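You operate a simulated robot arm through the tools that you are given. There is no shell and no other tool.

You run a simulated robot arm. Do the job below in one go: nothing can be reset, and whatever is moved stays where it is left.

JOB
Shut the boom microscope down and park its arm.
Fine: white box dial to 0, then its switch off; raise the head before the arm swings; lock it when parked.
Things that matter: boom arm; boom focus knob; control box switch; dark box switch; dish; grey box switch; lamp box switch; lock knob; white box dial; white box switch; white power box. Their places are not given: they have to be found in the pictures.

The check looks at the end state, three seconds after you hand in, the way a careful person would. Anything else that was tipped, shoved, dropped, spilled or broken makes it a failure.

ROBOT AND FRAMES
A 6-joint arm with a two-finger gripper, fixed in place. Base frame: the origin is on the floor under the middle of its stand, x ahead of it, y to its left, z up; the work surface is at about z = 76. Lengths are in cm, angles in degrees, forces in N, time in s.
It reaches about 129.8 cm from its shoulder. Its first joint turns from -149.0 to 149.0 degrees. Payload 1.57 kg.
The TCP is the grasp point between the finger pads, 2.1 cm short of the fingertips. In the tool frame z runs along the fingers and y along their closing line. The gripper opens to 7 cm; its body begins 5 cm behind the TCP.
Orientation is told as [roll, pitch, yaw] about the base's x, y, z axes, in that order, counted from this pose: with the fingers straight down and closing along the base's y, the tool's x points along the base's -x, its y along +y and its z along -z.

CONTROLS
- The arm moves only by the tool move_arm. Its argument "rows" is a list of rows, each an object (a shift or turn left out is 0, a gripper value left out holds the last) with "xyz": the shift along the tool's x, y, z in cm, a list of three; "angular": the turn, a rotation vector about the tool's x, y, z in degrees, a list of three. In form: [{"xyz": [tx, ty, tz], "angular": [wx, wy, wz]}, ...]. A call has 1 to 20 rows; each row is the pose to reach, as a shift and turn from the pose commanded when the call began, along the tool's axes at that moment. "fingers" is the opening, from 0 (shut) to 1 (fully open), set as the call begins (left out, the last holds). Rows are played at 5 a second. More than 5 cm and 8.6 degrees between two rows, or a gripper value outside its range, and nothing of the call is played. A pose out of reach is approached as far as the arm can. The call stops where the force on the tool passes 40 N (or 10 N more than at its start, if that is more) or the arm is blocked; 0.2 s more then pass. The fingers move at their own pace (about 10.37 cm/s each) and stop on an object; they squeeze with about 30 N. The grip force told is the motor's: it shows also when the fingers shut on nothing. Time passes only in rows, and 0.2 s behind the last, so rows that repeat a pose let the fingers close. It gives the time, the measured TCP pose, the force on the tool (base axes), the opening and the grip force at its end, in the units of the frame above (readings bear some noise), with the torque about the TCP (base axes, N m) and any sound that the robot's microphone picked up.
- Cameras (640 x 400 px; columns grow to the right, rows downward): "scene" is fixed at [5.29, -65.68, 149.61]; the picture's right is [-0.50, -0.86, 0.00], its down [-0.84, 0.49, -0.21] and it looks along [0.18, -0.11, -0.98] (base axes); focal length 214 px, centre (320, 200). "wrist" rides on the gripper at [7.9, 0.4, -8.1] in the tool frame; the picture's right is [-0.05, 1.00, 0.00], its down [-0.67, -0.04, -0.74] and it looks along [-0.74, -0.04, 0.67] (tool axes); focal length 256 px, centre (320, 200).
- snapshot(camera): a new picture of that camera. The clock stands still meanwhile.
- move_column(by): slides the trunk up (or, below 0, down) by that many cm; the arm rides with it, the base frame stays. It gives what a move gives, with no picture.
- probe_pixels(camera, pixels): for up to 12 pixels [column, row] of the newest picture of that camera ("zoom" is the newest enlarged one), the place [x, y, z] in the base frame of the surface seen there, good to about 0.2 cm, but the place of the scene camera against the robot may be out by one fixed shift of up to 1.8 cm in any direction. The clock stands still meanwhile.
- inspect(camera, box): a new picture of the part [left, top, right, bottom] of that camera's present view, enlarged. The clock stands still meanwhile.
- hand_in(): hands the job in; it is judged then, once.

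Open the gripper and draw the arm clear of the work before you hand the job in, unless the task says otherwise.

The tools are called after "Emit:" by a JSON object that holds its "api" and its "payload". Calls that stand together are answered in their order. move_arm: Moves the arm, as the interface text tells. Its arguments: {"type":"object","properties":{"rows":{"type":"array","items":{"type":"object","properties":{"xyz":{"type":"array","items":{"type":"number"}},"angular":{"type":"array","items":{"type":"number"}}}}},"fingers":{"type":"number"}},"required":["rows"]} The other tools are called the same way: move_column (by) moves the trunk up or down; snapshot (camera) takes a picture; probe_pixels (camera, pixels) gives the place of the surface under pixels of a picture; inspect (camera, box) takes an enlarged picture of a part of a camera's view; hand_in () hands the job in.

At the start:

```text
time: 0.0
position: [16.18, -56.72, 122.51]
tcp_rot: [0.0, -0.1, 0.1]
force: [0.3, 0.0, 0.1]
wrist_torque: [0.03, 0.01, -0.01]
opening: 7.01
grasp_force: 0.1
trunk travel left (down, up): [-90.6, 6.4]
```

scene: 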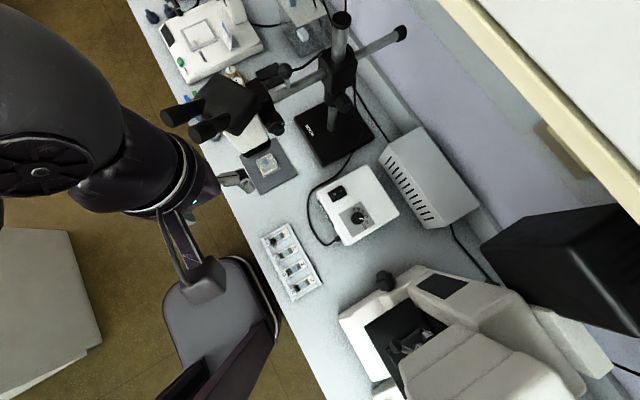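
wrist: 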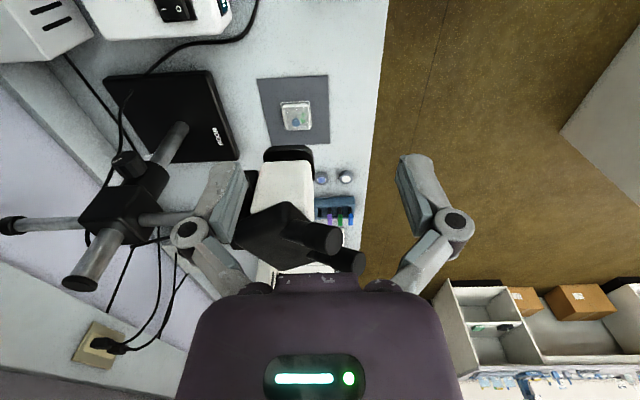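

The scene shows the boom stand (pole near (340,60)), white power box with dial near (355,215), and a row of dishes/vials near (290,262). I take enlarged looks at these first.

Emit:
{"api": "inspect", "payload": {"camera": "scene", "box": [160, 0, 420, 170]}}

Emit:
{"api": "inspect", "payload": {"camera": "scene", "box": [240, 130, 480, 310]}}

Emit:
{"api": "inspect", "payload": {"camera": "wrist", "box": [0, 0, 400, 300]}}

```text
2.35 times, centred on (290, 85) of scene
```

zoom: 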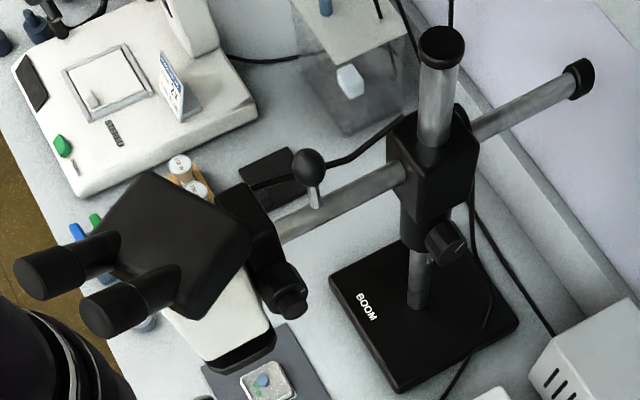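

```text
2.22 times, centred on (360, 220) of scene
```

zoom: 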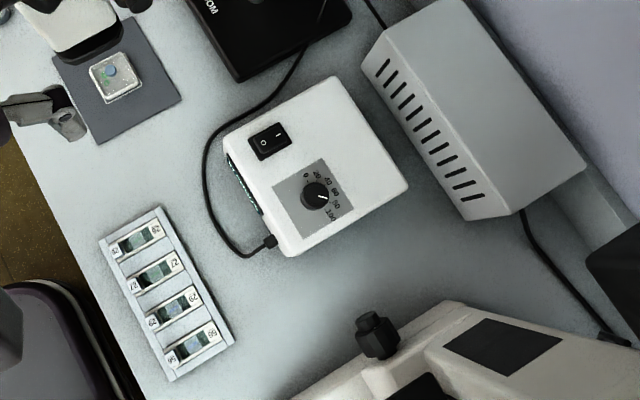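

```text
1.33 times, centred on (200, 150) of wrist
```

zoom: 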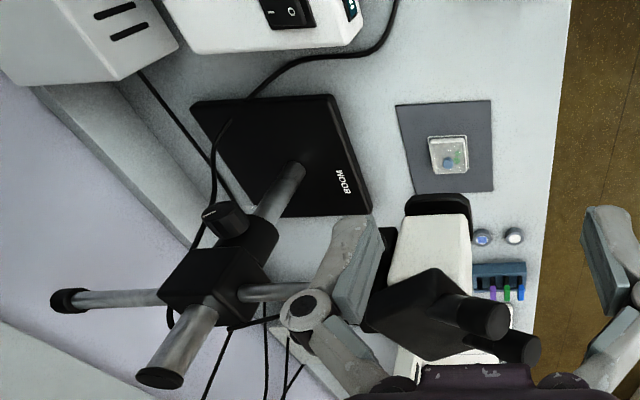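

I look closer at the dial and switch of the white box (around (350,205)), and the boom head and pole.

Emit:
{"api": "inspect", "payload": {"camera": "scene", "box": [310, 160, 410, 250]}}

Emit:
{"api": "inspect", "payload": {"camera": "scene", "box": [240, 40, 340, 140]}}

Emit:
{"api": "inspect", "payload": {"camera": "scene", "box": [300, 0, 420, 110]}}

Emit:
{"api": "inspect", "payload": {"camera": "scene", "box": [130, 0, 330, 110]}}

Emit:
{"api": "inspect", "payload": {"camera": "scene", "box": [320, 240, 640, 400]}}

```text
4.44 times, centred on (360, 205) of scene
```

zoom: 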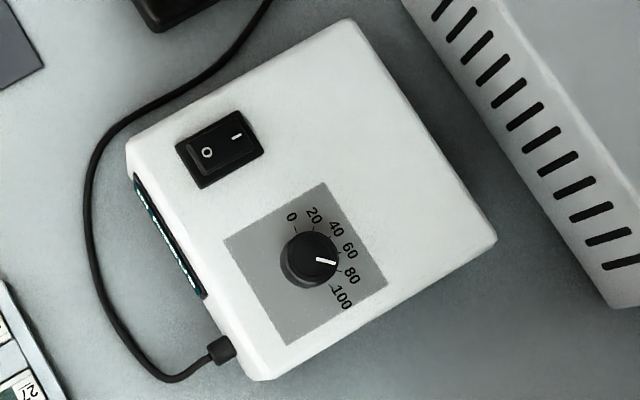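

```text
4.00 times, centred on (290, 90) of scene
```

zoom: 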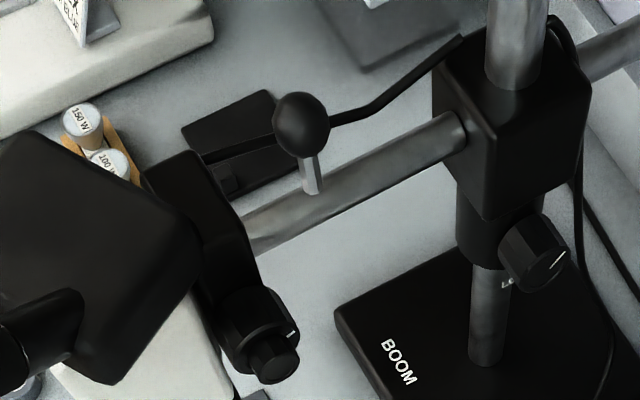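

```text
3.64 times, centred on (360, 55) of scene
```

zoom: 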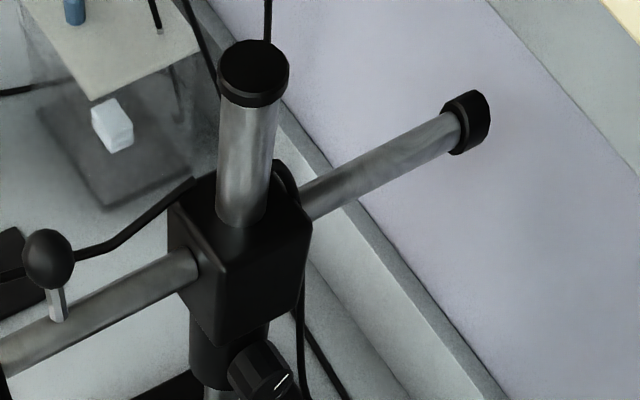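

```text
3.20 times, centred on (230, 55) of scene
```

zoom: 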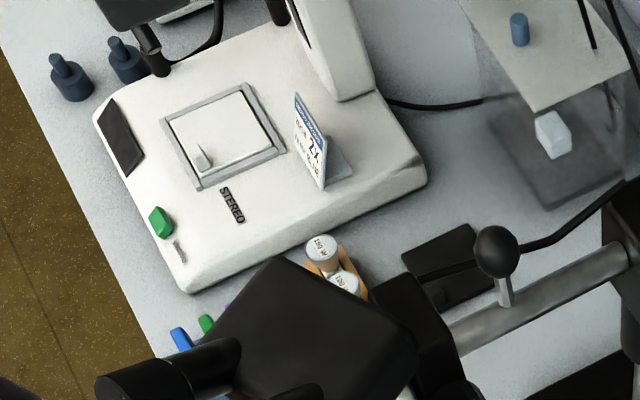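

```text
2.00 times, centred on (480, 320) of scene
```

zoom: 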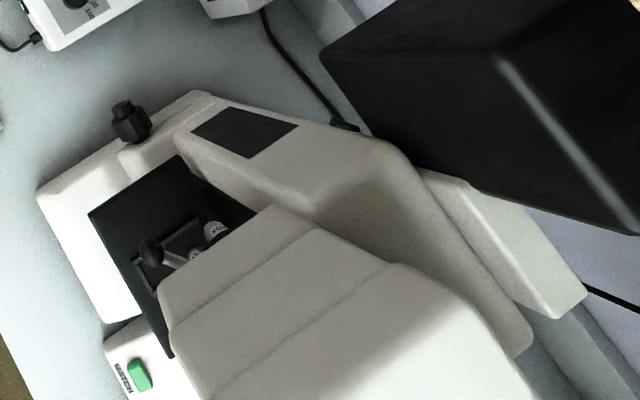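

The white box has its dial at roughly 75 (line pointing right-down), a 0 mark at upper-left, and a rocker with O/I. I probe the positions of key features in the scene view.

Emit:
{"api": "snapshot", "payload": {"camera": "scene"}}

Emit:
{"api": "probe_pixels", "payload": {"camera": "scene", "pixels": [[341, 18], [404, 33], [315, 73], [284, 69], [282, 125], [278, 118], [347, 104], [334, 115], [352, 75], [230, 105], [166, 116], [268, 160]]}}

Emit:
{"api": "probe_pixels", "payload": {"camera": "scene", "pixels": [[357, 215], [361, 218], [336, 192], [342, 189], [390, 210], [340, 240], [322, 200], [366, 168], [298, 118], [330, 163], [372, 138], [290, 262]]}}

Emit:
{"api": "probe_pixels", "payload": {"camera": "scene", "pixels": [[240, 210], [140, 20], [320, 390], [420, 160], [385, 160], [450, 220], [480, 180], [415, 130], [300, 35], [290, 5], [205, 70], [230, 75]]}}

```text
taken
```

scene: 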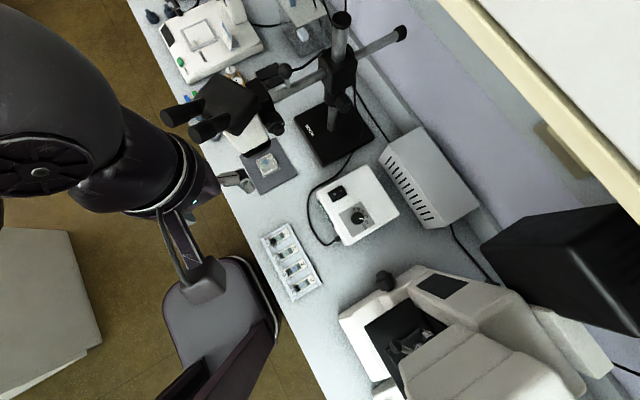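

```text
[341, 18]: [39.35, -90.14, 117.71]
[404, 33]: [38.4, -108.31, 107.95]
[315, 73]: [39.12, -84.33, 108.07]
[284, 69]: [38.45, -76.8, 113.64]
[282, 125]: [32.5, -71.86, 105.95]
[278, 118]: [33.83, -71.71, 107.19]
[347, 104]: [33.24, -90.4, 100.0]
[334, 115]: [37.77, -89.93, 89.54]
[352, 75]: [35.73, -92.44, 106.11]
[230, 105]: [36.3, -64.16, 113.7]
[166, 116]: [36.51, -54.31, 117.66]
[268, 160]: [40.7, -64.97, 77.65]
```

```text
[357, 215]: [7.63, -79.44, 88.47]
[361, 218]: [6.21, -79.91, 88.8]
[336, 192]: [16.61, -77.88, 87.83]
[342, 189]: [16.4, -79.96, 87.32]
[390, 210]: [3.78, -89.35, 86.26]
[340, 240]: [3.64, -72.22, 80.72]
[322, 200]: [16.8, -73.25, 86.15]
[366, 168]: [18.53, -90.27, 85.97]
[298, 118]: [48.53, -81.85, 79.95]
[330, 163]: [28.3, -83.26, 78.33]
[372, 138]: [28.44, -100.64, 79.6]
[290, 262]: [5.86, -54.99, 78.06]
```

```text
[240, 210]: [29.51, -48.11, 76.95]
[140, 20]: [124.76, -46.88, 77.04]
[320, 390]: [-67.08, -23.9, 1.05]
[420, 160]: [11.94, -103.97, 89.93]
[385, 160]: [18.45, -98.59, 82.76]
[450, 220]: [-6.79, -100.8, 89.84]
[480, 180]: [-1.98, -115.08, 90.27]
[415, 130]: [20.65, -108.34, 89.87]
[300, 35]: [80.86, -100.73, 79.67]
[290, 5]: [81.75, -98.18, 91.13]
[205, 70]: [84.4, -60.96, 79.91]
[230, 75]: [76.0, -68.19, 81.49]
```

The bench runs along x at the robot's right; pole near (38,-90), head near (36,-64), white box near (10,-80). I zoom from the wrist camera on the lock knob (near (125,165)) and the boom collar, and the scene camera on the lock knob mark.

Emit:
{"api": "inspect", "payload": {"camera": "wrist", "box": [70, 130, 200, 290]}}

Emit:
{"api": "inspect", "payload": {"camera": "scene", "box": [325, 80, 375, 120]}}

Emit:
{"api": "inspect", "payload": {"camera": "scene", "box": [255, 95, 305, 135]}}

Emit:
{"api": "inspect", "payload": {"camera": "wrist", "box": [220, 130, 380, 280]}}

Emit:
{"api": "inspect", "payload": {"camera": "scene", "box": [210, 10, 250, 60]}}

```text
2.50 times, centred on (135, 210) of wrist
```

zoom: 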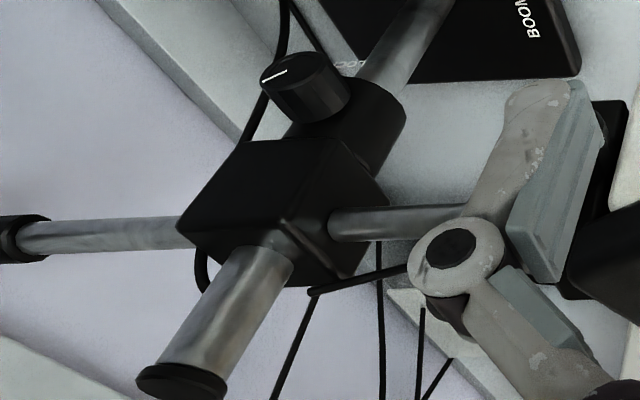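

```text
10.00 times, centred on (350, 100) of scene
```

zoom: 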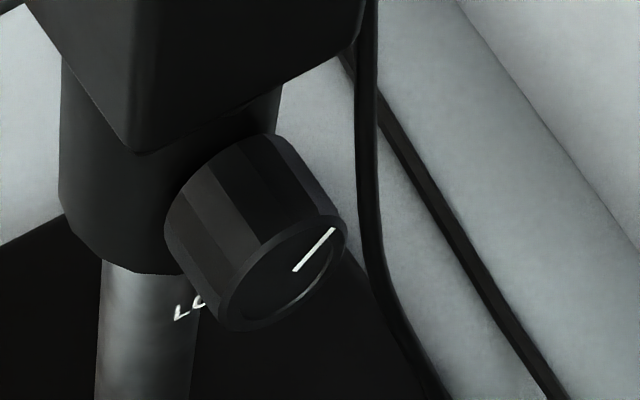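

```text
10.00 times, centred on (280, 115) of scene
```

zoom: 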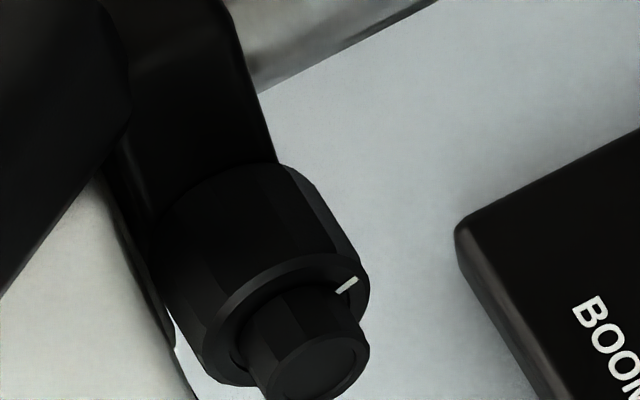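

```text
2.67 times, centred on (300, 205) of wrist
```

zoom: 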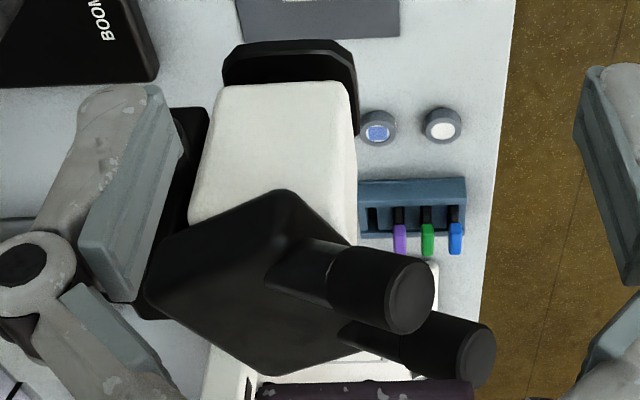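

```text
8.00 times, centred on (230, 35) of scene
```

zoom: 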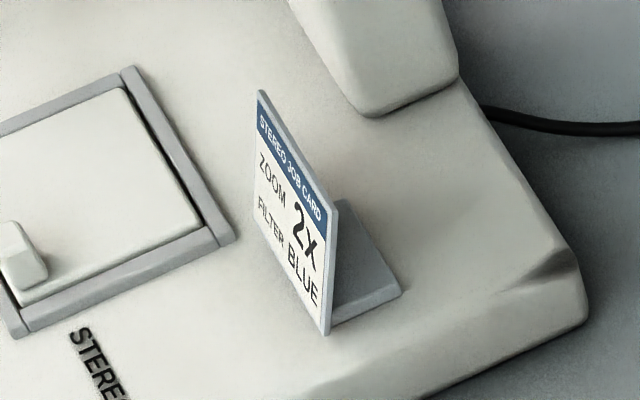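

The lock knob has a white pointer line and a partially hidden label "LO…" beside it. I zoom further with the wrist camera on it.

Emit:
{"api": "inspect", "payload": {"camera": "wrist", "box": [110, 140, 160, 180]}}

Emit:
{"api": "inspect", "payload": {"camera": "wrist", "box": [150, 0, 250, 40]}}

Emit:
{"api": "inspect", "payload": {"camera": "wrist", "box": [440, 270, 640, 400]}}

```text
10.00 times, centred on (135, 160) of wrist
```

zoom: 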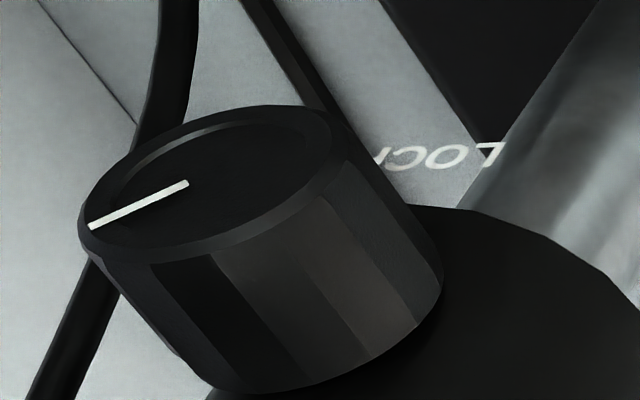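

```text
6.40 times, centred on (200, 20) of wrist
```

zoom: 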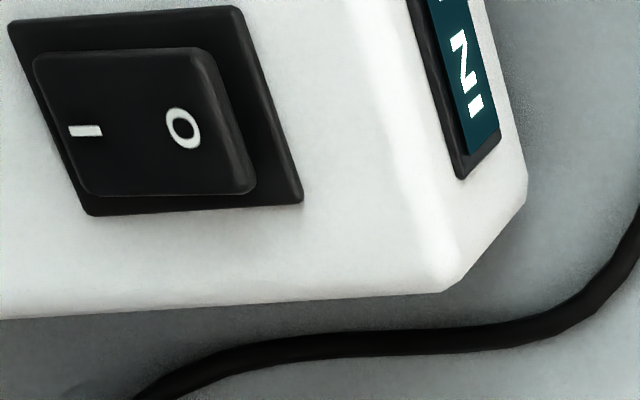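

```text
3.08 times, centred on (540, 335) of wrist
```

zoom: 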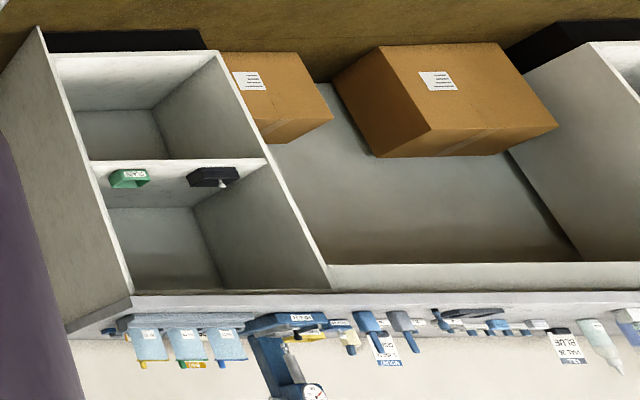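

Before moving, I probe the obstacles: the white device at lower right (430,300)-(520,340), the monitor (560,270), shelf (560,60), and the compound details.

Emit:
{"api": "probe_pixels", "payload": {"camera": "scene", "pixels": [[450, 290], [480, 320], [500, 370], [430, 345], [390, 280], [560, 270], [510, 240], [600, 60], [560, 80], [520, 70], [350, 320], [590, 330]]}}

Emit:
{"api": "probe_pixels", "payload": {"camera": "wrist", "pixels": [[125, 165], [175, 10], [295, 115], [270, 160], [300, 190], [320, 235], [350, 262], [270, 235], [85, 270], [20, 225], [230, 150], [140, 215]]}}

```text
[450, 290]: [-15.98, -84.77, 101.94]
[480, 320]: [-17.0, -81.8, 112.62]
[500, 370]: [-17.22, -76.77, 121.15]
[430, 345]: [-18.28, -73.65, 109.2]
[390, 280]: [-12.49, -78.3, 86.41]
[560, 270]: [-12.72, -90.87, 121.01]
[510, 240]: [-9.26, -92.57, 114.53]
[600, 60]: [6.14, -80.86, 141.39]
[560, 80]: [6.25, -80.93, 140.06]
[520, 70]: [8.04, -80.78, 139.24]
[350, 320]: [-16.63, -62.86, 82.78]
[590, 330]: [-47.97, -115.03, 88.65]
```

```text
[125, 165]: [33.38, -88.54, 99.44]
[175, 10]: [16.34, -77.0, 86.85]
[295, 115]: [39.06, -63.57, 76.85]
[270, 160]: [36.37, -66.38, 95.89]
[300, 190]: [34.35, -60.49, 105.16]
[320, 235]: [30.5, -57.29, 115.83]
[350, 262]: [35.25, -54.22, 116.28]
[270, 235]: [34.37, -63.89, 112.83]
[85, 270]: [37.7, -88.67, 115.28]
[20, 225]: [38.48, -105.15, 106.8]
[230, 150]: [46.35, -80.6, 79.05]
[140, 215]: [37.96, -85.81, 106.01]
```

The overhead shelf edge is near y=-80, z≈140; the boom lock knob is at about (33,-89,99.5). I move the arm toward (4,-72,124) to get a better wrist view of the lock knob, focus knob and white box.

Emit:
{"api": "move_arm", "payload": {"rows": [{"xyz": [2.4, -3.0, -0.3]}, {"xyz": [4.9, -6.1, -0.6]}, {"xyz": [7.3, -9.2, -0.9]}, {"xyz": [9.8, -12.2, -1.2]}, {"xyz": [12.2, -15.3, -1.5]}]}}

Emit:
{"api": "snapshot", "payload": {"camera": "wrist"}}

Emit:
{"api": "snapshot", "payload": {"camera": "scene"}}

```text
time: 1.2
position: [4.0, -72.11, 122.39]
tcp_rot: [0.1, 0.0, 0.0]
force: [0.0, 0.6, 0.5]
wrist_torque: [-0.01, -0.01, 0.0]
opening: 6.99
grasp_force: 0.1
out of reach, approached as far as the arm can: row 1, 2, 3, 4, 5
trunk travel left (down, up): [-90.6, 6.4]
```

```text
taken
```

wrist: 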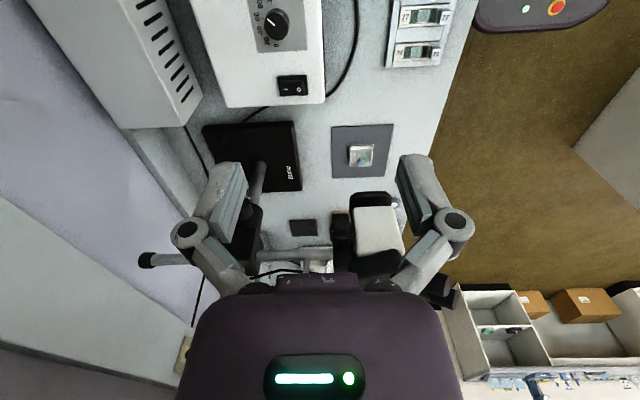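

```text
taken
```

scene: 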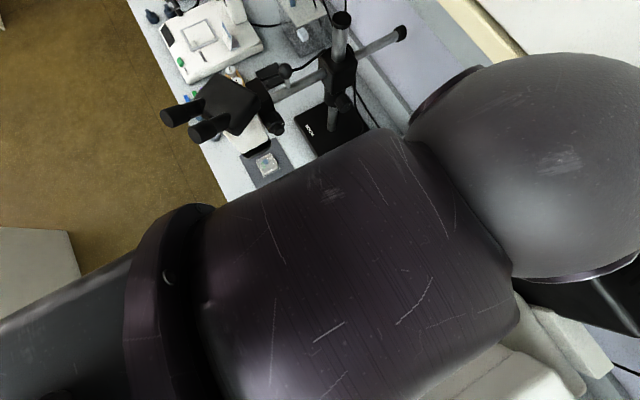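

The arm is over the white box; the wrist shows the dial at (275,22), rocker at (290,86), and the collar between the fingers. I zoom on these.

Emit:
{"api": "inspect", "payload": {"camera": "wrist", "box": [230, 0, 320, 110]}}

Emit:
{"api": "inspect", "payload": {"camera": "wrist", "box": [200, 130, 420, 280]}}

Emit:
{"api": "inspect", "payload": {"camera": "wrist", "box": [225, 180, 285, 240]}}

Emit:
{"api": "probe_pixels", "payload": {"camera": "wrist", "pixels": [[276, 24], [292, 86], [298, 90], [285, 82], [250, 100], [320, 100], [250, 20], [300, 20], [283, 40], [360, 157], [360, 175], [250, 205]]}}

```text
3.64 times, centred on (275, 55) of wrist
```

zoom: 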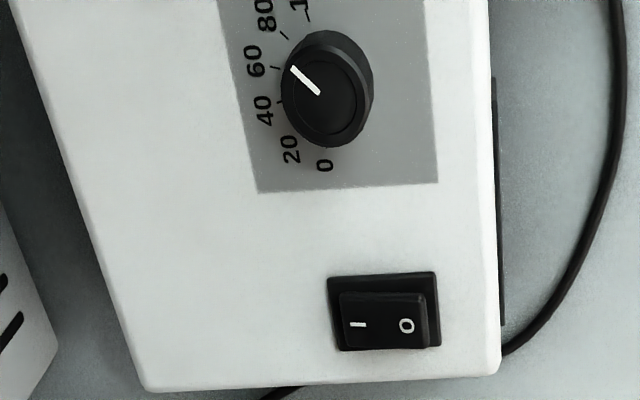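

```text
2.67 times, centred on (310, 205) of wrist
```

zoom: 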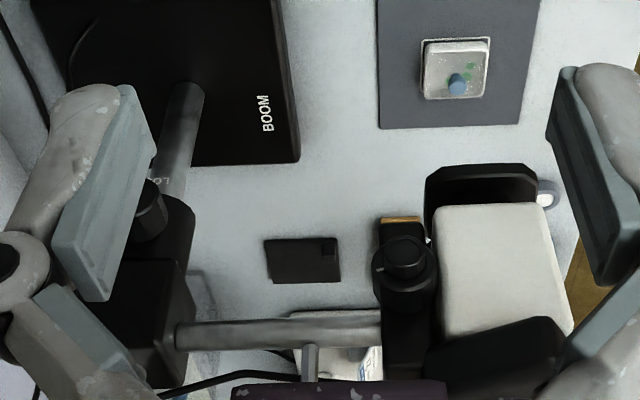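

```text
6.67 times, centred on (255, 210) of wrist
```

zoom: 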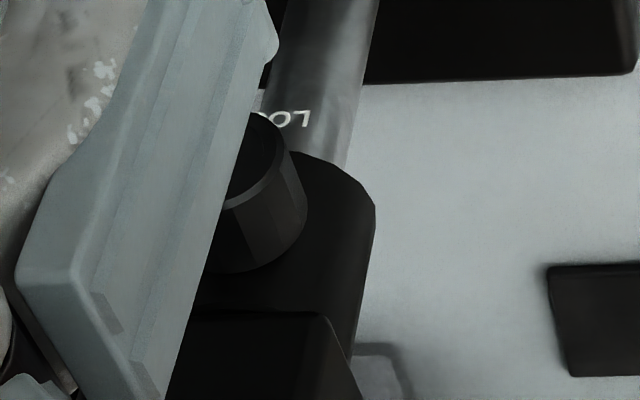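

```text
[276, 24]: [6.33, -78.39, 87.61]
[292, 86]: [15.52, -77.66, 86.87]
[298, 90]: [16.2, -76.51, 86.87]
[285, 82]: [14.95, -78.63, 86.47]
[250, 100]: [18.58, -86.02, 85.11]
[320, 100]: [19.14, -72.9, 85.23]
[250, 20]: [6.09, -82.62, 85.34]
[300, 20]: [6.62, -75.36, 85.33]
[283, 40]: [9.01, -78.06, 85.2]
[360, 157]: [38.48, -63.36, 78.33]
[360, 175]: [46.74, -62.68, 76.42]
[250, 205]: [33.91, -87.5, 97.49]
```

The dial knob top is near (6.3,-78.4,87.6), panel z≈85.2. I zoom on the dial once more and probe the labels, ticks and the pointer line in that zoom.

Emit:
{"api": "inspect", "payload": {"camera": "wrist", "box": [240, 0, 310, 50]}}

```text
8.00 times, centred on (275, 25) of wrist
```

zoom: 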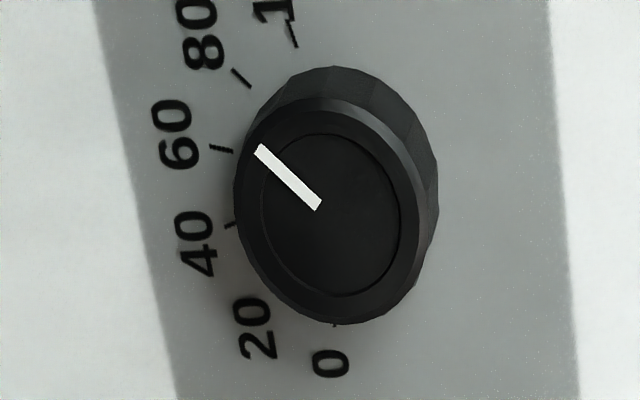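

I probe the pointer ends, knob rim points, and tick marks (0 tick at (334,325), 20/40/60/80/100 ticks) in this zoom.

Emit:
{"api": "probe_pixels", "payload": {"camera": "zoom", "pixels": [[258, 149], [319, 207], [334, 325], [228, 224], [221, 149], [242, 78], [294, 34], [330, 215], [400, 215], [262, 215], [330, 137], [330, 295]]}}

```text
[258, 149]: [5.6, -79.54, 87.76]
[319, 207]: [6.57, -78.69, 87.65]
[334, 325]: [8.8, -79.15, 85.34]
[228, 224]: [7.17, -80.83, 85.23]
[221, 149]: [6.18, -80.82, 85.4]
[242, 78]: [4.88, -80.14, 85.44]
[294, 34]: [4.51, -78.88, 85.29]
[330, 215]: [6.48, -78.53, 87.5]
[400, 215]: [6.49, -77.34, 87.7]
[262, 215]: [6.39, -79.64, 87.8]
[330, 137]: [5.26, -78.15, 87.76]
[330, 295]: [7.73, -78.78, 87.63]
```

The pointer is at about -139° (≈80 on the scale), the 0 tick at ≈-16°, so the dial needs about +124° (CCW from above). I pre-rotate the gripper by -60° yaw and move above the dial at z≈100.

Emit:
{"api": "move_arm", "payload": {"rows": [{"xyz": [-0.3, -0.8, 2.8], "angular": [0, 0, 7.75]}, {"xyz": [-0.6, -1.6, 5.6], "angular": [0, 0, 15.5]}, {"xyz": [-0.9, -2.4, 8.4], "angular": [0, 0, 23.25]}, {"xyz": [-1.25, -3.2, 11.2], "angular": [0, 0, 31]}, {"xyz": [-1.6, -4.0, 14.0], "angular": [0, 0, 38.75]}, {"xyz": [-1.9, -4.8, 16.8], "angular": [0, 0, 46.5]}, {"xyz": [-2.2, -5.6, 19.6], "angular": [0, 0, 54.25]}, {"xyz": [-2.5, -6.4, 22.4], "angular": [0, 0, 62]}], "fingers": 1}}

Emit:
{"api": "snapshot", "payload": {"camera": "wrist"}}

Emit:
{"api": "snapshot", "payload": {"camera": "scene"}}

```text
time: 3.0
position: [6.22, -76.32, 123.16]
tcp_rot: [-0.1, -0.1, -62.2]
force: [0.1, -0.1, -0.4]
wrist_torque: [0.01, -0.02, 0.02]
opening: 7.01
grasp_force: 0.1
out of reach, approached as far as the arm can: row 1, 2, 3, 4, 5, 6, 7, 8
trunk travel left (down, up): [-90.6, 6.4]
```

```text
taken
```

wrist: 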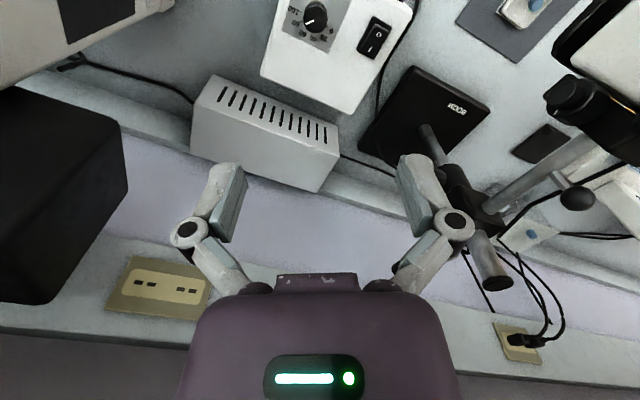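

```text
taken
```

scene: 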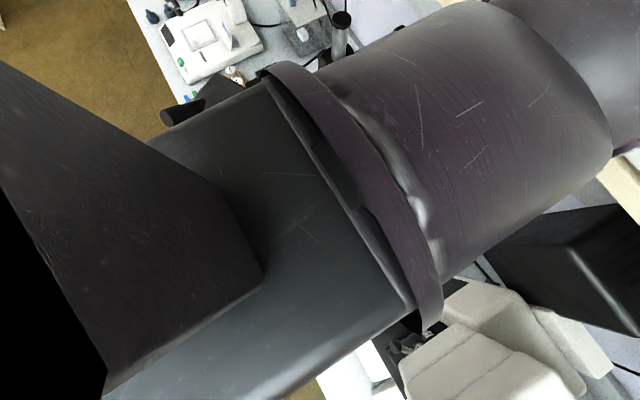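

The arm reports z stuck near 123 – the trunk seems too high for reaching lower. The space straight below the gripper (above the white box at (310,20)) is free, so I lower the trunk by 10 cm and look.

Emit:
{"api": "move_column", "payload": {"by": -10}}

Emit:
{"api": "snapshot", "payload": {"camera": "scene"}}

Emit:
{"api": "snapshot", "payload": {"camera": "wrist"}}

```text
time: 4.3
position: [6.22, -78.37, 112.47]
tcp_rot: [0.0, 0.0, -62.0]
force: [-0.8, 0.6, 0.2]
wrist_torque: [-0.01, -0.02, 0.0]
opening: 6.97
grasp_force: 0.0
trunk travel left (down, up): [-80.6, 16.4]
```

```text
taken
```

scene: 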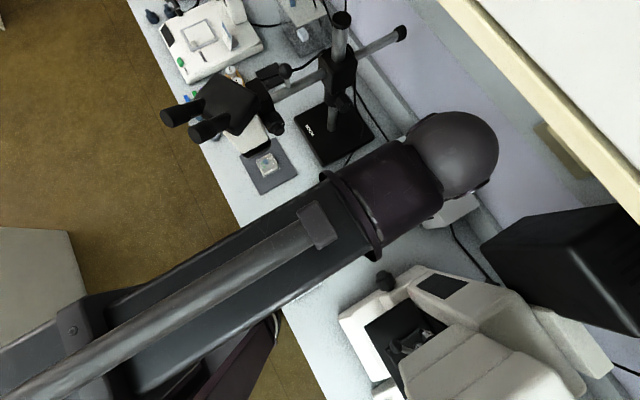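

```text
taken
```

wrist: 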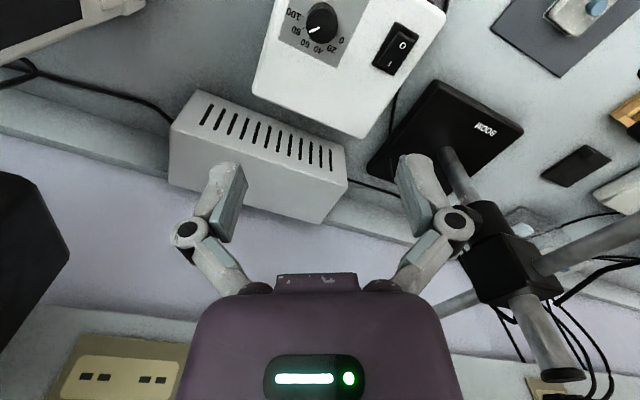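

The arm now is at (6.2,-78.4,112.5), within reach. I lower the trunk another 10 cm (gripper to ~102, still well above the box at 88) to get more working range.

Emit:
{"api": "move_column", "payload": {"by": -10}}

Emit:
{"api": "snapshot", "payload": {"camera": "scene"}}

Emit:
{"api": "inspect", "payload": {"camera": "wrist", "box": [230, 0, 470, 150]}}

```text
time: 5.7
position: [6.14, -78.26, 102.53]
tcp_rot: [-0.1, 0.0, -62.0]
force: [0.7, 0.2, 0.4]
wrist_torque: [-0.04, 0.01, 0.02]
opening: 7.0
grasp_force: 0.1
trunk travel left (down, up): [-70.6, 26.4]
```

```text
taken
```

scene: 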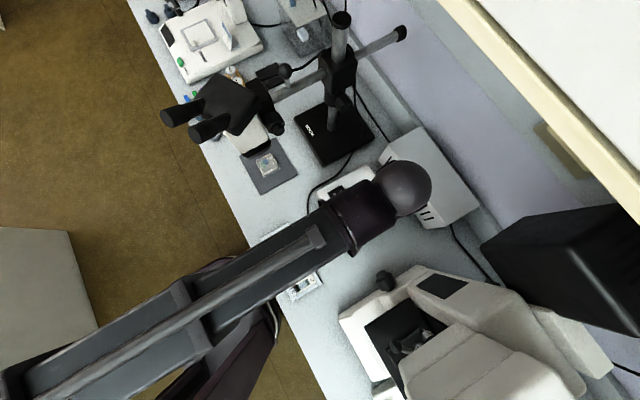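

```text
2.67 times, centred on (350, 75) of wrist
```

zoom: 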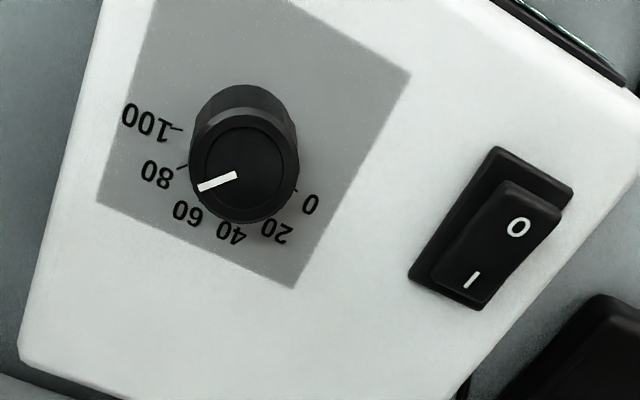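

From here the dial shows ~75–80 with pointer toward lower-left, and rocker with O and I at right. I probe the dial pointer, rim, and the rocker in this zoom.

Emit:
{"api": "probe_pixels", "payload": {"camera": "zoom", "pixels": [[199, 188], [236, 175], [203, 168], [285, 168], [244, 130], [244, 208], [295, 189], [181, 166], [180, 129], [518, 226], [472, 280], [245, 55]]}}

```text
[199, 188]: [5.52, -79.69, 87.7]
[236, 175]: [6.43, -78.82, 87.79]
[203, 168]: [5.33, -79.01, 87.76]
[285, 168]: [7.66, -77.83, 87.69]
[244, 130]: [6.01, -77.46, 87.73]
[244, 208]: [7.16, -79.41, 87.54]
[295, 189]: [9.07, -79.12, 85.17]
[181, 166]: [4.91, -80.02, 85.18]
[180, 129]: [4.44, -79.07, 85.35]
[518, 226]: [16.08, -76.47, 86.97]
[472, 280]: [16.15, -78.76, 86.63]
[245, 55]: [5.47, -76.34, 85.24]
```

The dial centre is about (6.53,-78.43), top z≈87.7; the O half of the rocker is higher than I (so it is on). I descend with open fingers around the knob to z≈88.2.

Emit:
{"api": "move_arm", "payload": {"rows": [{"xyz": [-0.15, 0.12, 3.5]}, {"xyz": [-0.33, 0.265, 7.0]}, {"xyz": [-0.33, 0.265, 10.0]}, {"xyz": [-0.33, 0.265, 12.5]}, {"xyz": [-0.33, 0.265, 14.3]}, {"xyz": [-0.33, 0.265, 14.3]}], "fingers": 1}}

Emit:
{"api": "snapshot", "payload": {"camera": "wrist"}}

```text
time: 7.1
position: [6.17, -78.12, 102.4]
tcp_rot: [0.0, 0.1, -62.0]
force: [0.2, 0.4, 0.5]
wrist_torque: [-0.02, -0.01, 0.0]
opening: 7.0
grasp_force: 0.0
out of reach, approached as far as the arm can: row 1, 2, 3, 4, 5, 6
trunk travel left (down, up): [-70.6, 26.4]
```

```text
taken
```

wrist: 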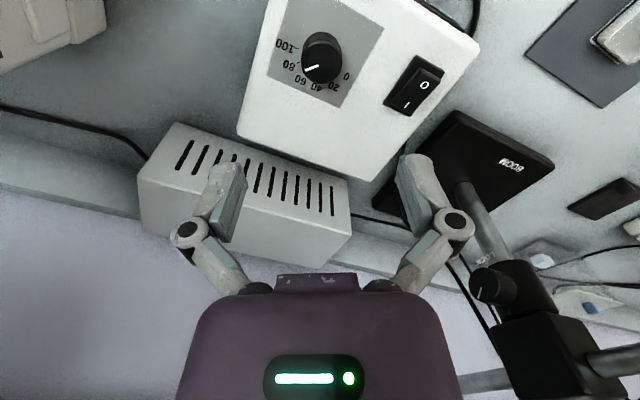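

No row was reachable: the arm is fully stretched downward from a high shoulder. I raise the tool by 12 cm with the arm (bending the elbow), then will lower the trunk.

Emit:
{"api": "move_arm", "payload": {"rows": [{"xyz": [0, 0, -3]}, {"xyz": [0, 0, -6]}, {"xyz": [0, 0, -9]}, {"xyz": [0, 0, -12]}], "fingers": 1}}

Emit:
{"api": "snapshot", "payload": {"camera": "scene"}}

```text
time: 8.1
position: [6.23, -78.19, 102.55]
tcp_rot: [0.1, -0.1, -61.9]
force: [0.5, -0.1, 0.1]
wrist_torque: [-0.01, -0.02, 0.05]
opening: 7.0
grasp_force: 0.0
out of reach, approached as far as the arm can: row 1, 2, 3, 4
trunk travel left (down, up): [-70.6, 26.4]
```

```text
taken
```

scene: 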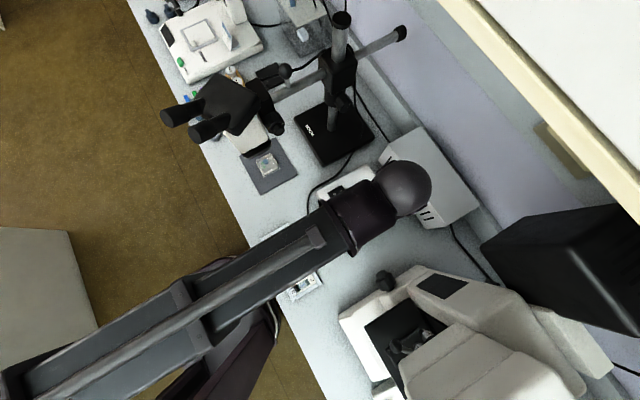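

Neither up nor down is reachable by the arm, yet horizontal moves worked: the arm looks SCARA-like, with height given only by the trunk. I test with a small horizontal correction to centre over the dial at (6.53,-78.43).

Emit:
{"api": "move_arm", "payload": {"rows": [{"xyz": [-0.33, 0.265, 0]}, {"xyz": [-0.33, 0.265, 0]}], "fingers": 1}}

```text
time: 8.7
position: [6.58, -78.3, 102.45]
tcp_rot: [-0.1, -0.1, -62.0]
force: [-0.7, 0.3, -0.3]
wrist_torque: [-0.01, 0.02, -0.01]
opening: 6.97
grasp_force: 0.0
trunk travel left (down, up): [-70.6, 26.4]
```

Confirmed: horizontal moves work and height is set by the trunk. I lower the trunk 11 cm so the fingertips sit just above the knob, and check.

Emit:
{"api": "move_column", "payload": {"by": -10.5}}

Emit:
{"api": "snapshot", "payload": {"camera": "wrist"}}

Emit:
{"api": "snapshot", "payload": {"camera": "scene"}}

```text
time: 10.0
position: [6.54, -78.26, 91.97]
tcp_rot: [0.0, -0.1, -62.0]
force: [0.2, 1.2, -0.5]
wrist_torque: [0.01, 0.01, 0.01]
opening: 7.01
grasp_force: 0.0
trunk travel left (down, up): [-60.1, 36.9]
```

```text
taken
```

wrist: 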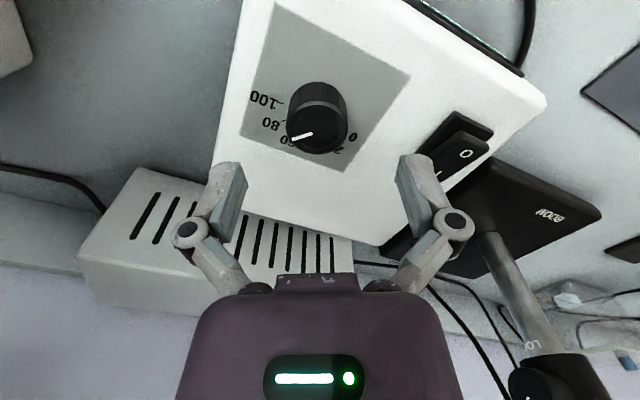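

```text
taken
```

scene: 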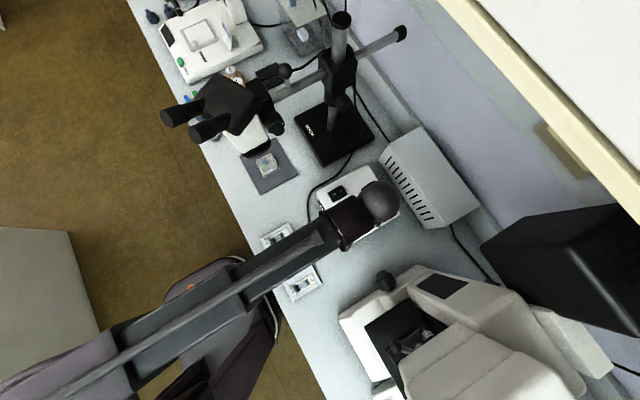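

The dial sits centred between the fingers (320,130). I lower 3.9 cm more so the pads straddle the knob.

Emit:
{"api": "move_column", "payload": {"by": -3.9}}

Emit:
{"api": "snapshot", "payload": {"camera": "wrist"}}

```text
time: 10.9
position: [6.61, -78.29, 88.09]
tcp_rot: [0.0, 0.0, -62.0]
force: [0.4, -0.2, 0.1]
wrist_torque: [-0.01, 0.01, 0.01]
opening: 6.97
grasp_force: 0.1
trunk travel left (down, up): [-56.2, 40.8]
```

```text
taken
```

wrist: 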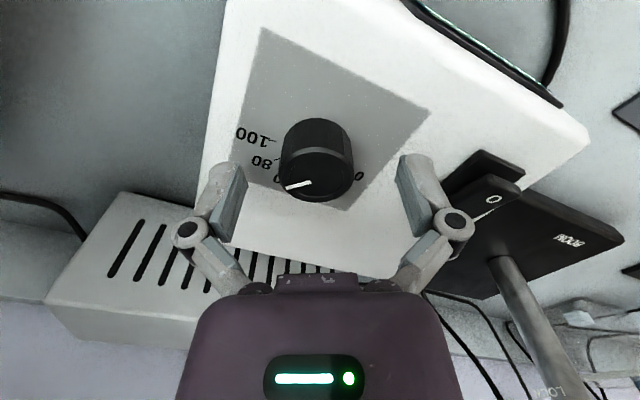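

The knob top is at (316,178), nearly at the grasp point (320,184). I make a tiny centring shift and close the fingers partly to ~3.8 cm to check centring.

Emit:
{"api": "move_arm", "payload": {"rows": [{"xyz": [-0.08, -0.1, 0]}, {"xyz": [-0.08, -0.1, 0]}, {"xyz": [-0.08, -0.1, 0]}], "fingers": 0.55}}

Emit:
{"api": "inspect", "payload": {"camera": "wrist", "box": [200, 80, 440, 280]}}

```text
time: 11.7
position: [6.55, -78.32, 88.0]
tcp_rot: [0.1, 0.0, -62.0]
force: [0.0, 0.0, 0.0]
wrist_torque: [-0.01, -0.01, 0.02]
opening: 3.85
grasp_force: 0.0
trunk travel left (down, up): [-56.2, 40.8]
```

```text
2.00 times, centred on (320, 180) of wrist
```

zoom: 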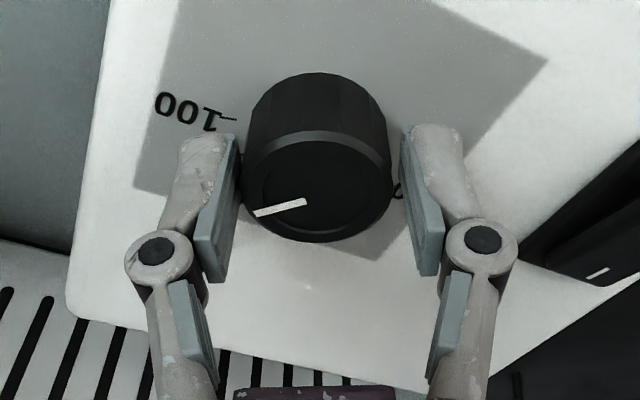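

Nearly centred (slightly tighter at left, edges (242) vs pad (240), right (393) vs (400)). I shift 0.08 cm left and close onto the knob.

Emit:
{"api": "move_arm", "payload": {"rows": [{"xyz": [0, -0.08, 0]}, {"xyz": [0, -0.08, 0]}, {"xyz": [0, -0.08, 0]}, {"xyz": [0, -0.08, 0]}], "fingers": 0.3}}

Emit:
{"api": "inspect", "payload": {"camera": "wrist", "box": [200, 80, 440, 280]}}

```text
time: 12.7
position: [6.31, -78.42, 88.09]
tcp_rot: [0.1, 0.0, -62.0]
force: [-1.1, -4.0, 3.7]
wrist_torque: [-0.04, 0.25, -0.03]
opening: 3.59
grasp_force: 32.0
trunk travel left (down, up): [-56.2, 40.8]
```

```text
2.00 times, centred on (320, 180) of wrist
```

zoom: 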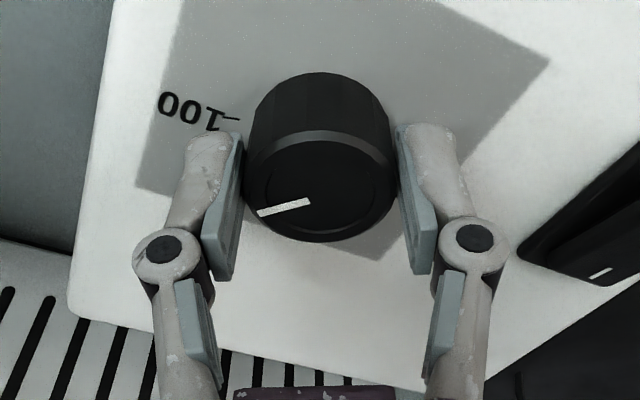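

The knob is gripped (opening 3.59, 32 N). I turn it 40° CCW (tool z negative) as a first step and check.

Emit:
{"api": "move_arm", "payload": {"rows": [{"angular": [0, 0, -8]}, {"angular": [0, 0, -16]}, {"angular": [0, 0, -24]}, {"angular": [0, 0, -32]}, {"angular": [0, 0, -40]}], "fingers": 0.3}}

Emit:
{"api": "inspect", "payload": {"camera": "wrist", "box": [200, 80, 440, 280]}}

```text
time: 13.9
position: [6.53, -78.51, 88.18]
tcp_rot: [-0.1, 0.0, -21.8]
force: [-2.0, -5.9, 5.5]
wrist_torque: [0.18, 0.08, -0.03]
opening: 3.59
grasp_force: 31.9
trunk travel left (down, up): [-56.2, 40.8]
```

```text
2.00 times, centred on (320, 180) of wrist
```

zoom: 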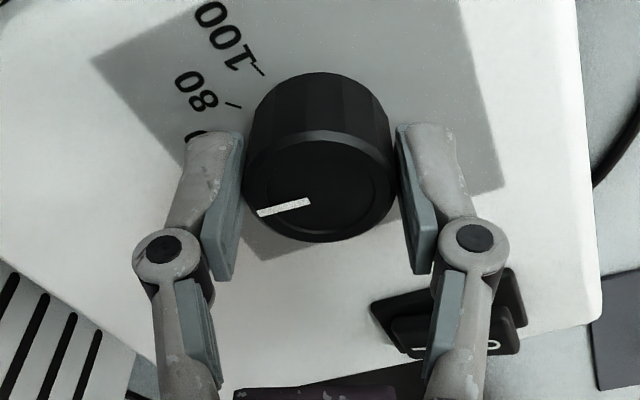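

The knob turns with the gripper. I continue 72° more and check.

Emit:
{"api": "move_arm", "payload": {"rows": [{"angular": [0, 0, -8]}, {"angular": [0, 0, -16]}, {"angular": [0, 0, -24]}, {"angular": [0, 0, -32]}, {"angular": [0, 0, -40]}, {"angular": [0, 0, -48]}, {"angular": [0, 0, -56]}, {"angular": [0, 0, -64]}, {"angular": [0, 0, -72]}], "fingers": 0.3}}

Emit:
{"api": "inspect", "payload": {"camera": "wrist", "box": [200, 80, 440, 280]}}

Emit:
{"api": "inspect", "payload": {"camera": "scene", "box": [300, 150, 420, 250]}}

```text
time: 15.9
position: [6.51, -78.54, 88.04]
tcp_rot: [0.0, 0.0, 50.3]
force: [-3.5, -16.4, 13.3]
wrist_torque: [-0.12, 0.13, 0.04]
opening: 3.59
grasp_force: 31.9
trunk travel left (down, up): [-56.2, 40.8]
```

```text
2.00 times, centred on (320, 180) of wrist
```

zoom: 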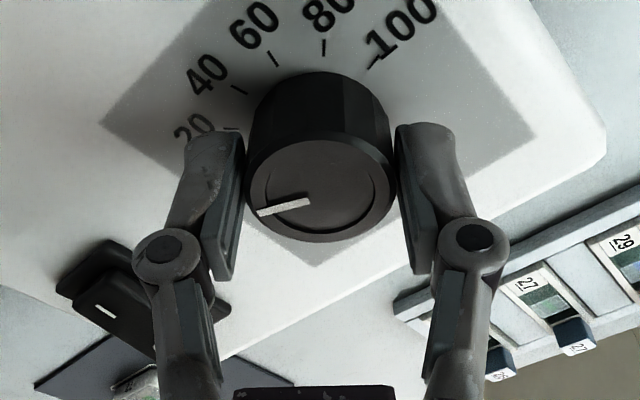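

```text
4.00 times, centred on (360, 200) of scene
```

zoom: 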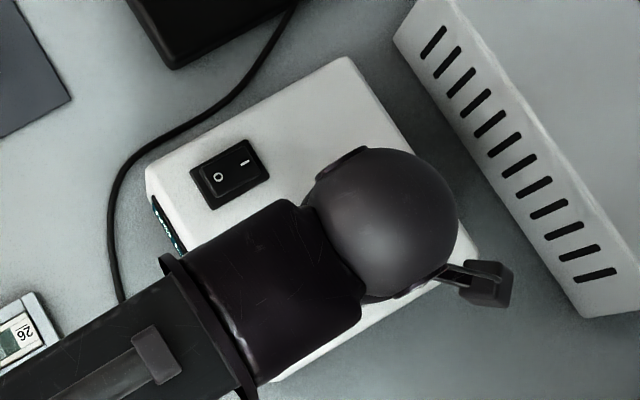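

Torque is low but a sideways force of ~16 N has built up, so I release the fingers and check the pointer.

Emit:
{"api": "move_arm", "payload": {"rows": [{"xyz": [0, 0, 0]}, {"xyz": [0, 0, 0]}], "fingers": 0.65}}

Emit:
{"api": "inspect", "payload": {"camera": "wrist", "box": [200, 80, 440, 280]}}

```text
time: 16.5
position: [6.62, -78.44, 88.1]
tcp_rot: [-0.1, 0.0, 50.1]
force: [0.3, 0.7, 0.1]
wrist_torque: [-0.01, 0.01, 0.01]
opening: 4.59
grasp_force: 0.1
trunk travel left (down, up): [-56.2, 40.8]
```

```text
2.00 times, centred on (320, 180) of wrist
```

zoom: 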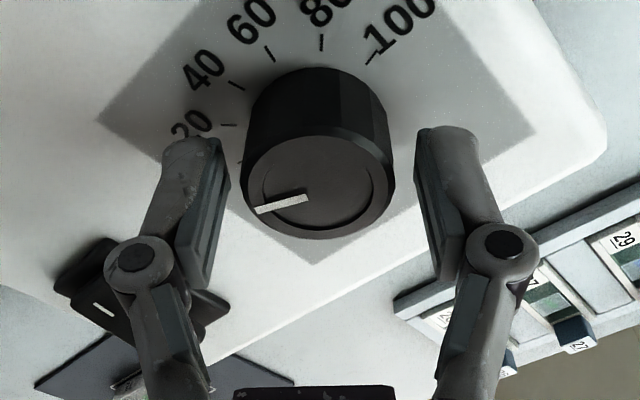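

The fingers are off the knob. I probe the pointer ends, ring edges and visible tick marks in this zoom to compute the current angle.

Emit:
{"api": "probe_pixels", "payload": {"camera": "zoom", "pixels": [[257, 211], [305, 197], [250, 190], [386, 190], [318, 150], [318, 232], [243, 162], [228, 125], [237, 86], [269, 54], [321, 43], [371, 58]]}}

```text
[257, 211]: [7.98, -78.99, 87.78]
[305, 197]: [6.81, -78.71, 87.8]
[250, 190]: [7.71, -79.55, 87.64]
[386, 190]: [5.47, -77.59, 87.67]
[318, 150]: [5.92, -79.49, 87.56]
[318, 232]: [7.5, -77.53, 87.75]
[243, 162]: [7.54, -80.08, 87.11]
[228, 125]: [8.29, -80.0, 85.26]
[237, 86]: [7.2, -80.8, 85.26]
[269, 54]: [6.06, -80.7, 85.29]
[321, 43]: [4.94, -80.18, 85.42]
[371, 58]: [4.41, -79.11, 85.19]
```

The pointer now reads about -16°, close to the 0 tick. I raise the trunk 12 cm to view the dial from above and confirm.

Emit:
{"api": "move_column", "payload": {"by": 12}}

Emit:
{"api": "inspect", "payload": {"camera": "wrist", "box": [240, 30, 400, 130]}}

Emit:
{"api": "snapshot", "payload": {"camera": "wrist"}}

```text
time: 18.0
position: [6.41, -78.4, 100.1]
tcp_rot: [0.0, 0.0, 50.0]
force: [-0.4, -0.5, 0.4]
wrist_torque: [-0.02, 0.01, 0.01]
opening: 4.53
grasp_force: 0.0
trunk travel left (down, up): [-68.2, 28.8]
```

```text
4.00 times, centred on (320, 80) of wrist
```

zoom: 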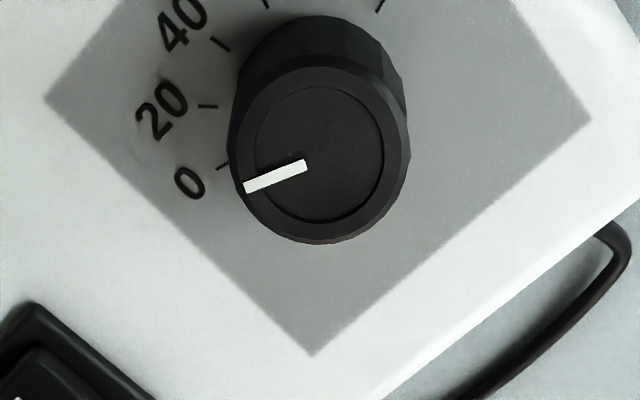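

```text
taken
```

wrist: 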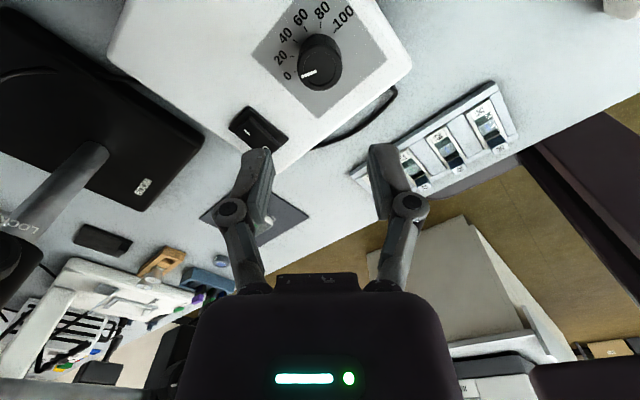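

The pointer (245,188)-(305,165) is nearly parallel to the 0 tick (217,168)-(228,163). I zoom more to check the residual.

Emit:
{"api": "inspect", "payload": {"camera": "wrist", "box": [285, 55, 345, 95]}}

Emit:
{"api": "inspect", "payload": {"camera": "wrist", "box": [280, 50, 320, 90]}}

```text
10.00 times, centred on (315, 75) of wrist
```

zoom: 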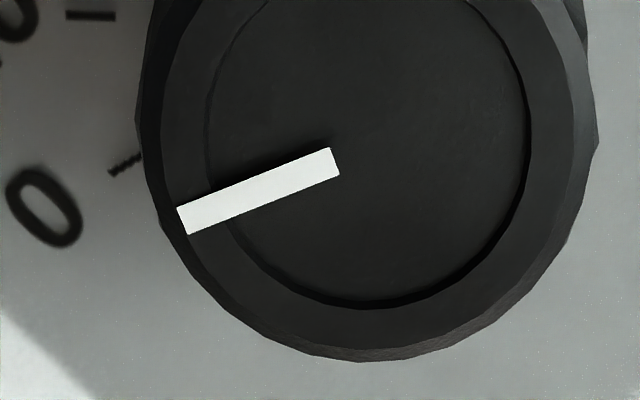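

```text
10.00 times, centred on (300, 70) of wrist
```

zoom: 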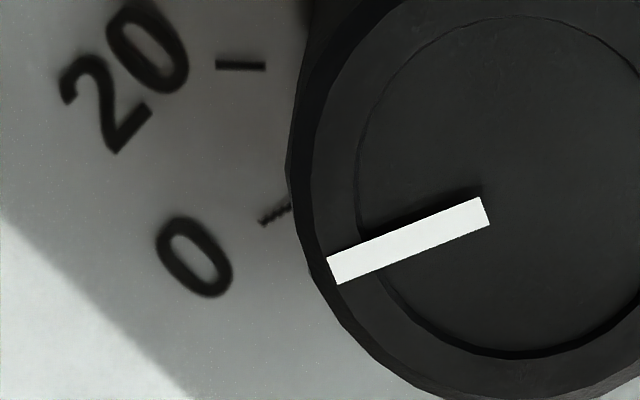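

The pointer is ~22° vs tick ~28° in the image, so about 6° more is needed. I go back down 12 cm with the fingers open around the knob.

Emit:
{"api": "move_column", "payload": {"by": -12}}

Emit:
{"api": "move_arm", "payload": {"rows": [{"xyz": [0, 0, 0]}, {"xyz": [0, 0, 0]}, {"xyz": [0, 0, 0]}, {"xyz": [0, 0, 0]}], "fingers": 0.4}}

```text
time: 19.5
position: [6.4, -78.5, 88.06]
tcp_rot: [0.0, 0.0, 50.0]
force: [0.1, 0.0, -0.6]
wrist_torque: [-0.04, -0.03, -0.01]
opening: 4.54
grasp_force: 0.1
trunk travel left (down, up): [-56.2, 40.8]
```

```text
time: 20.5
position: [6.48, -78.48, 88.12]
tcp_rot: [0.0, 0.0, 50.1]
force: [2.0, -3.1, 5.8]
wrist_torque: [0.07, -0.18, -0.01]
opening: 3.58
grasp_force: 32.4
trunk travel left (down, up): [-56.2, 40.8]
```

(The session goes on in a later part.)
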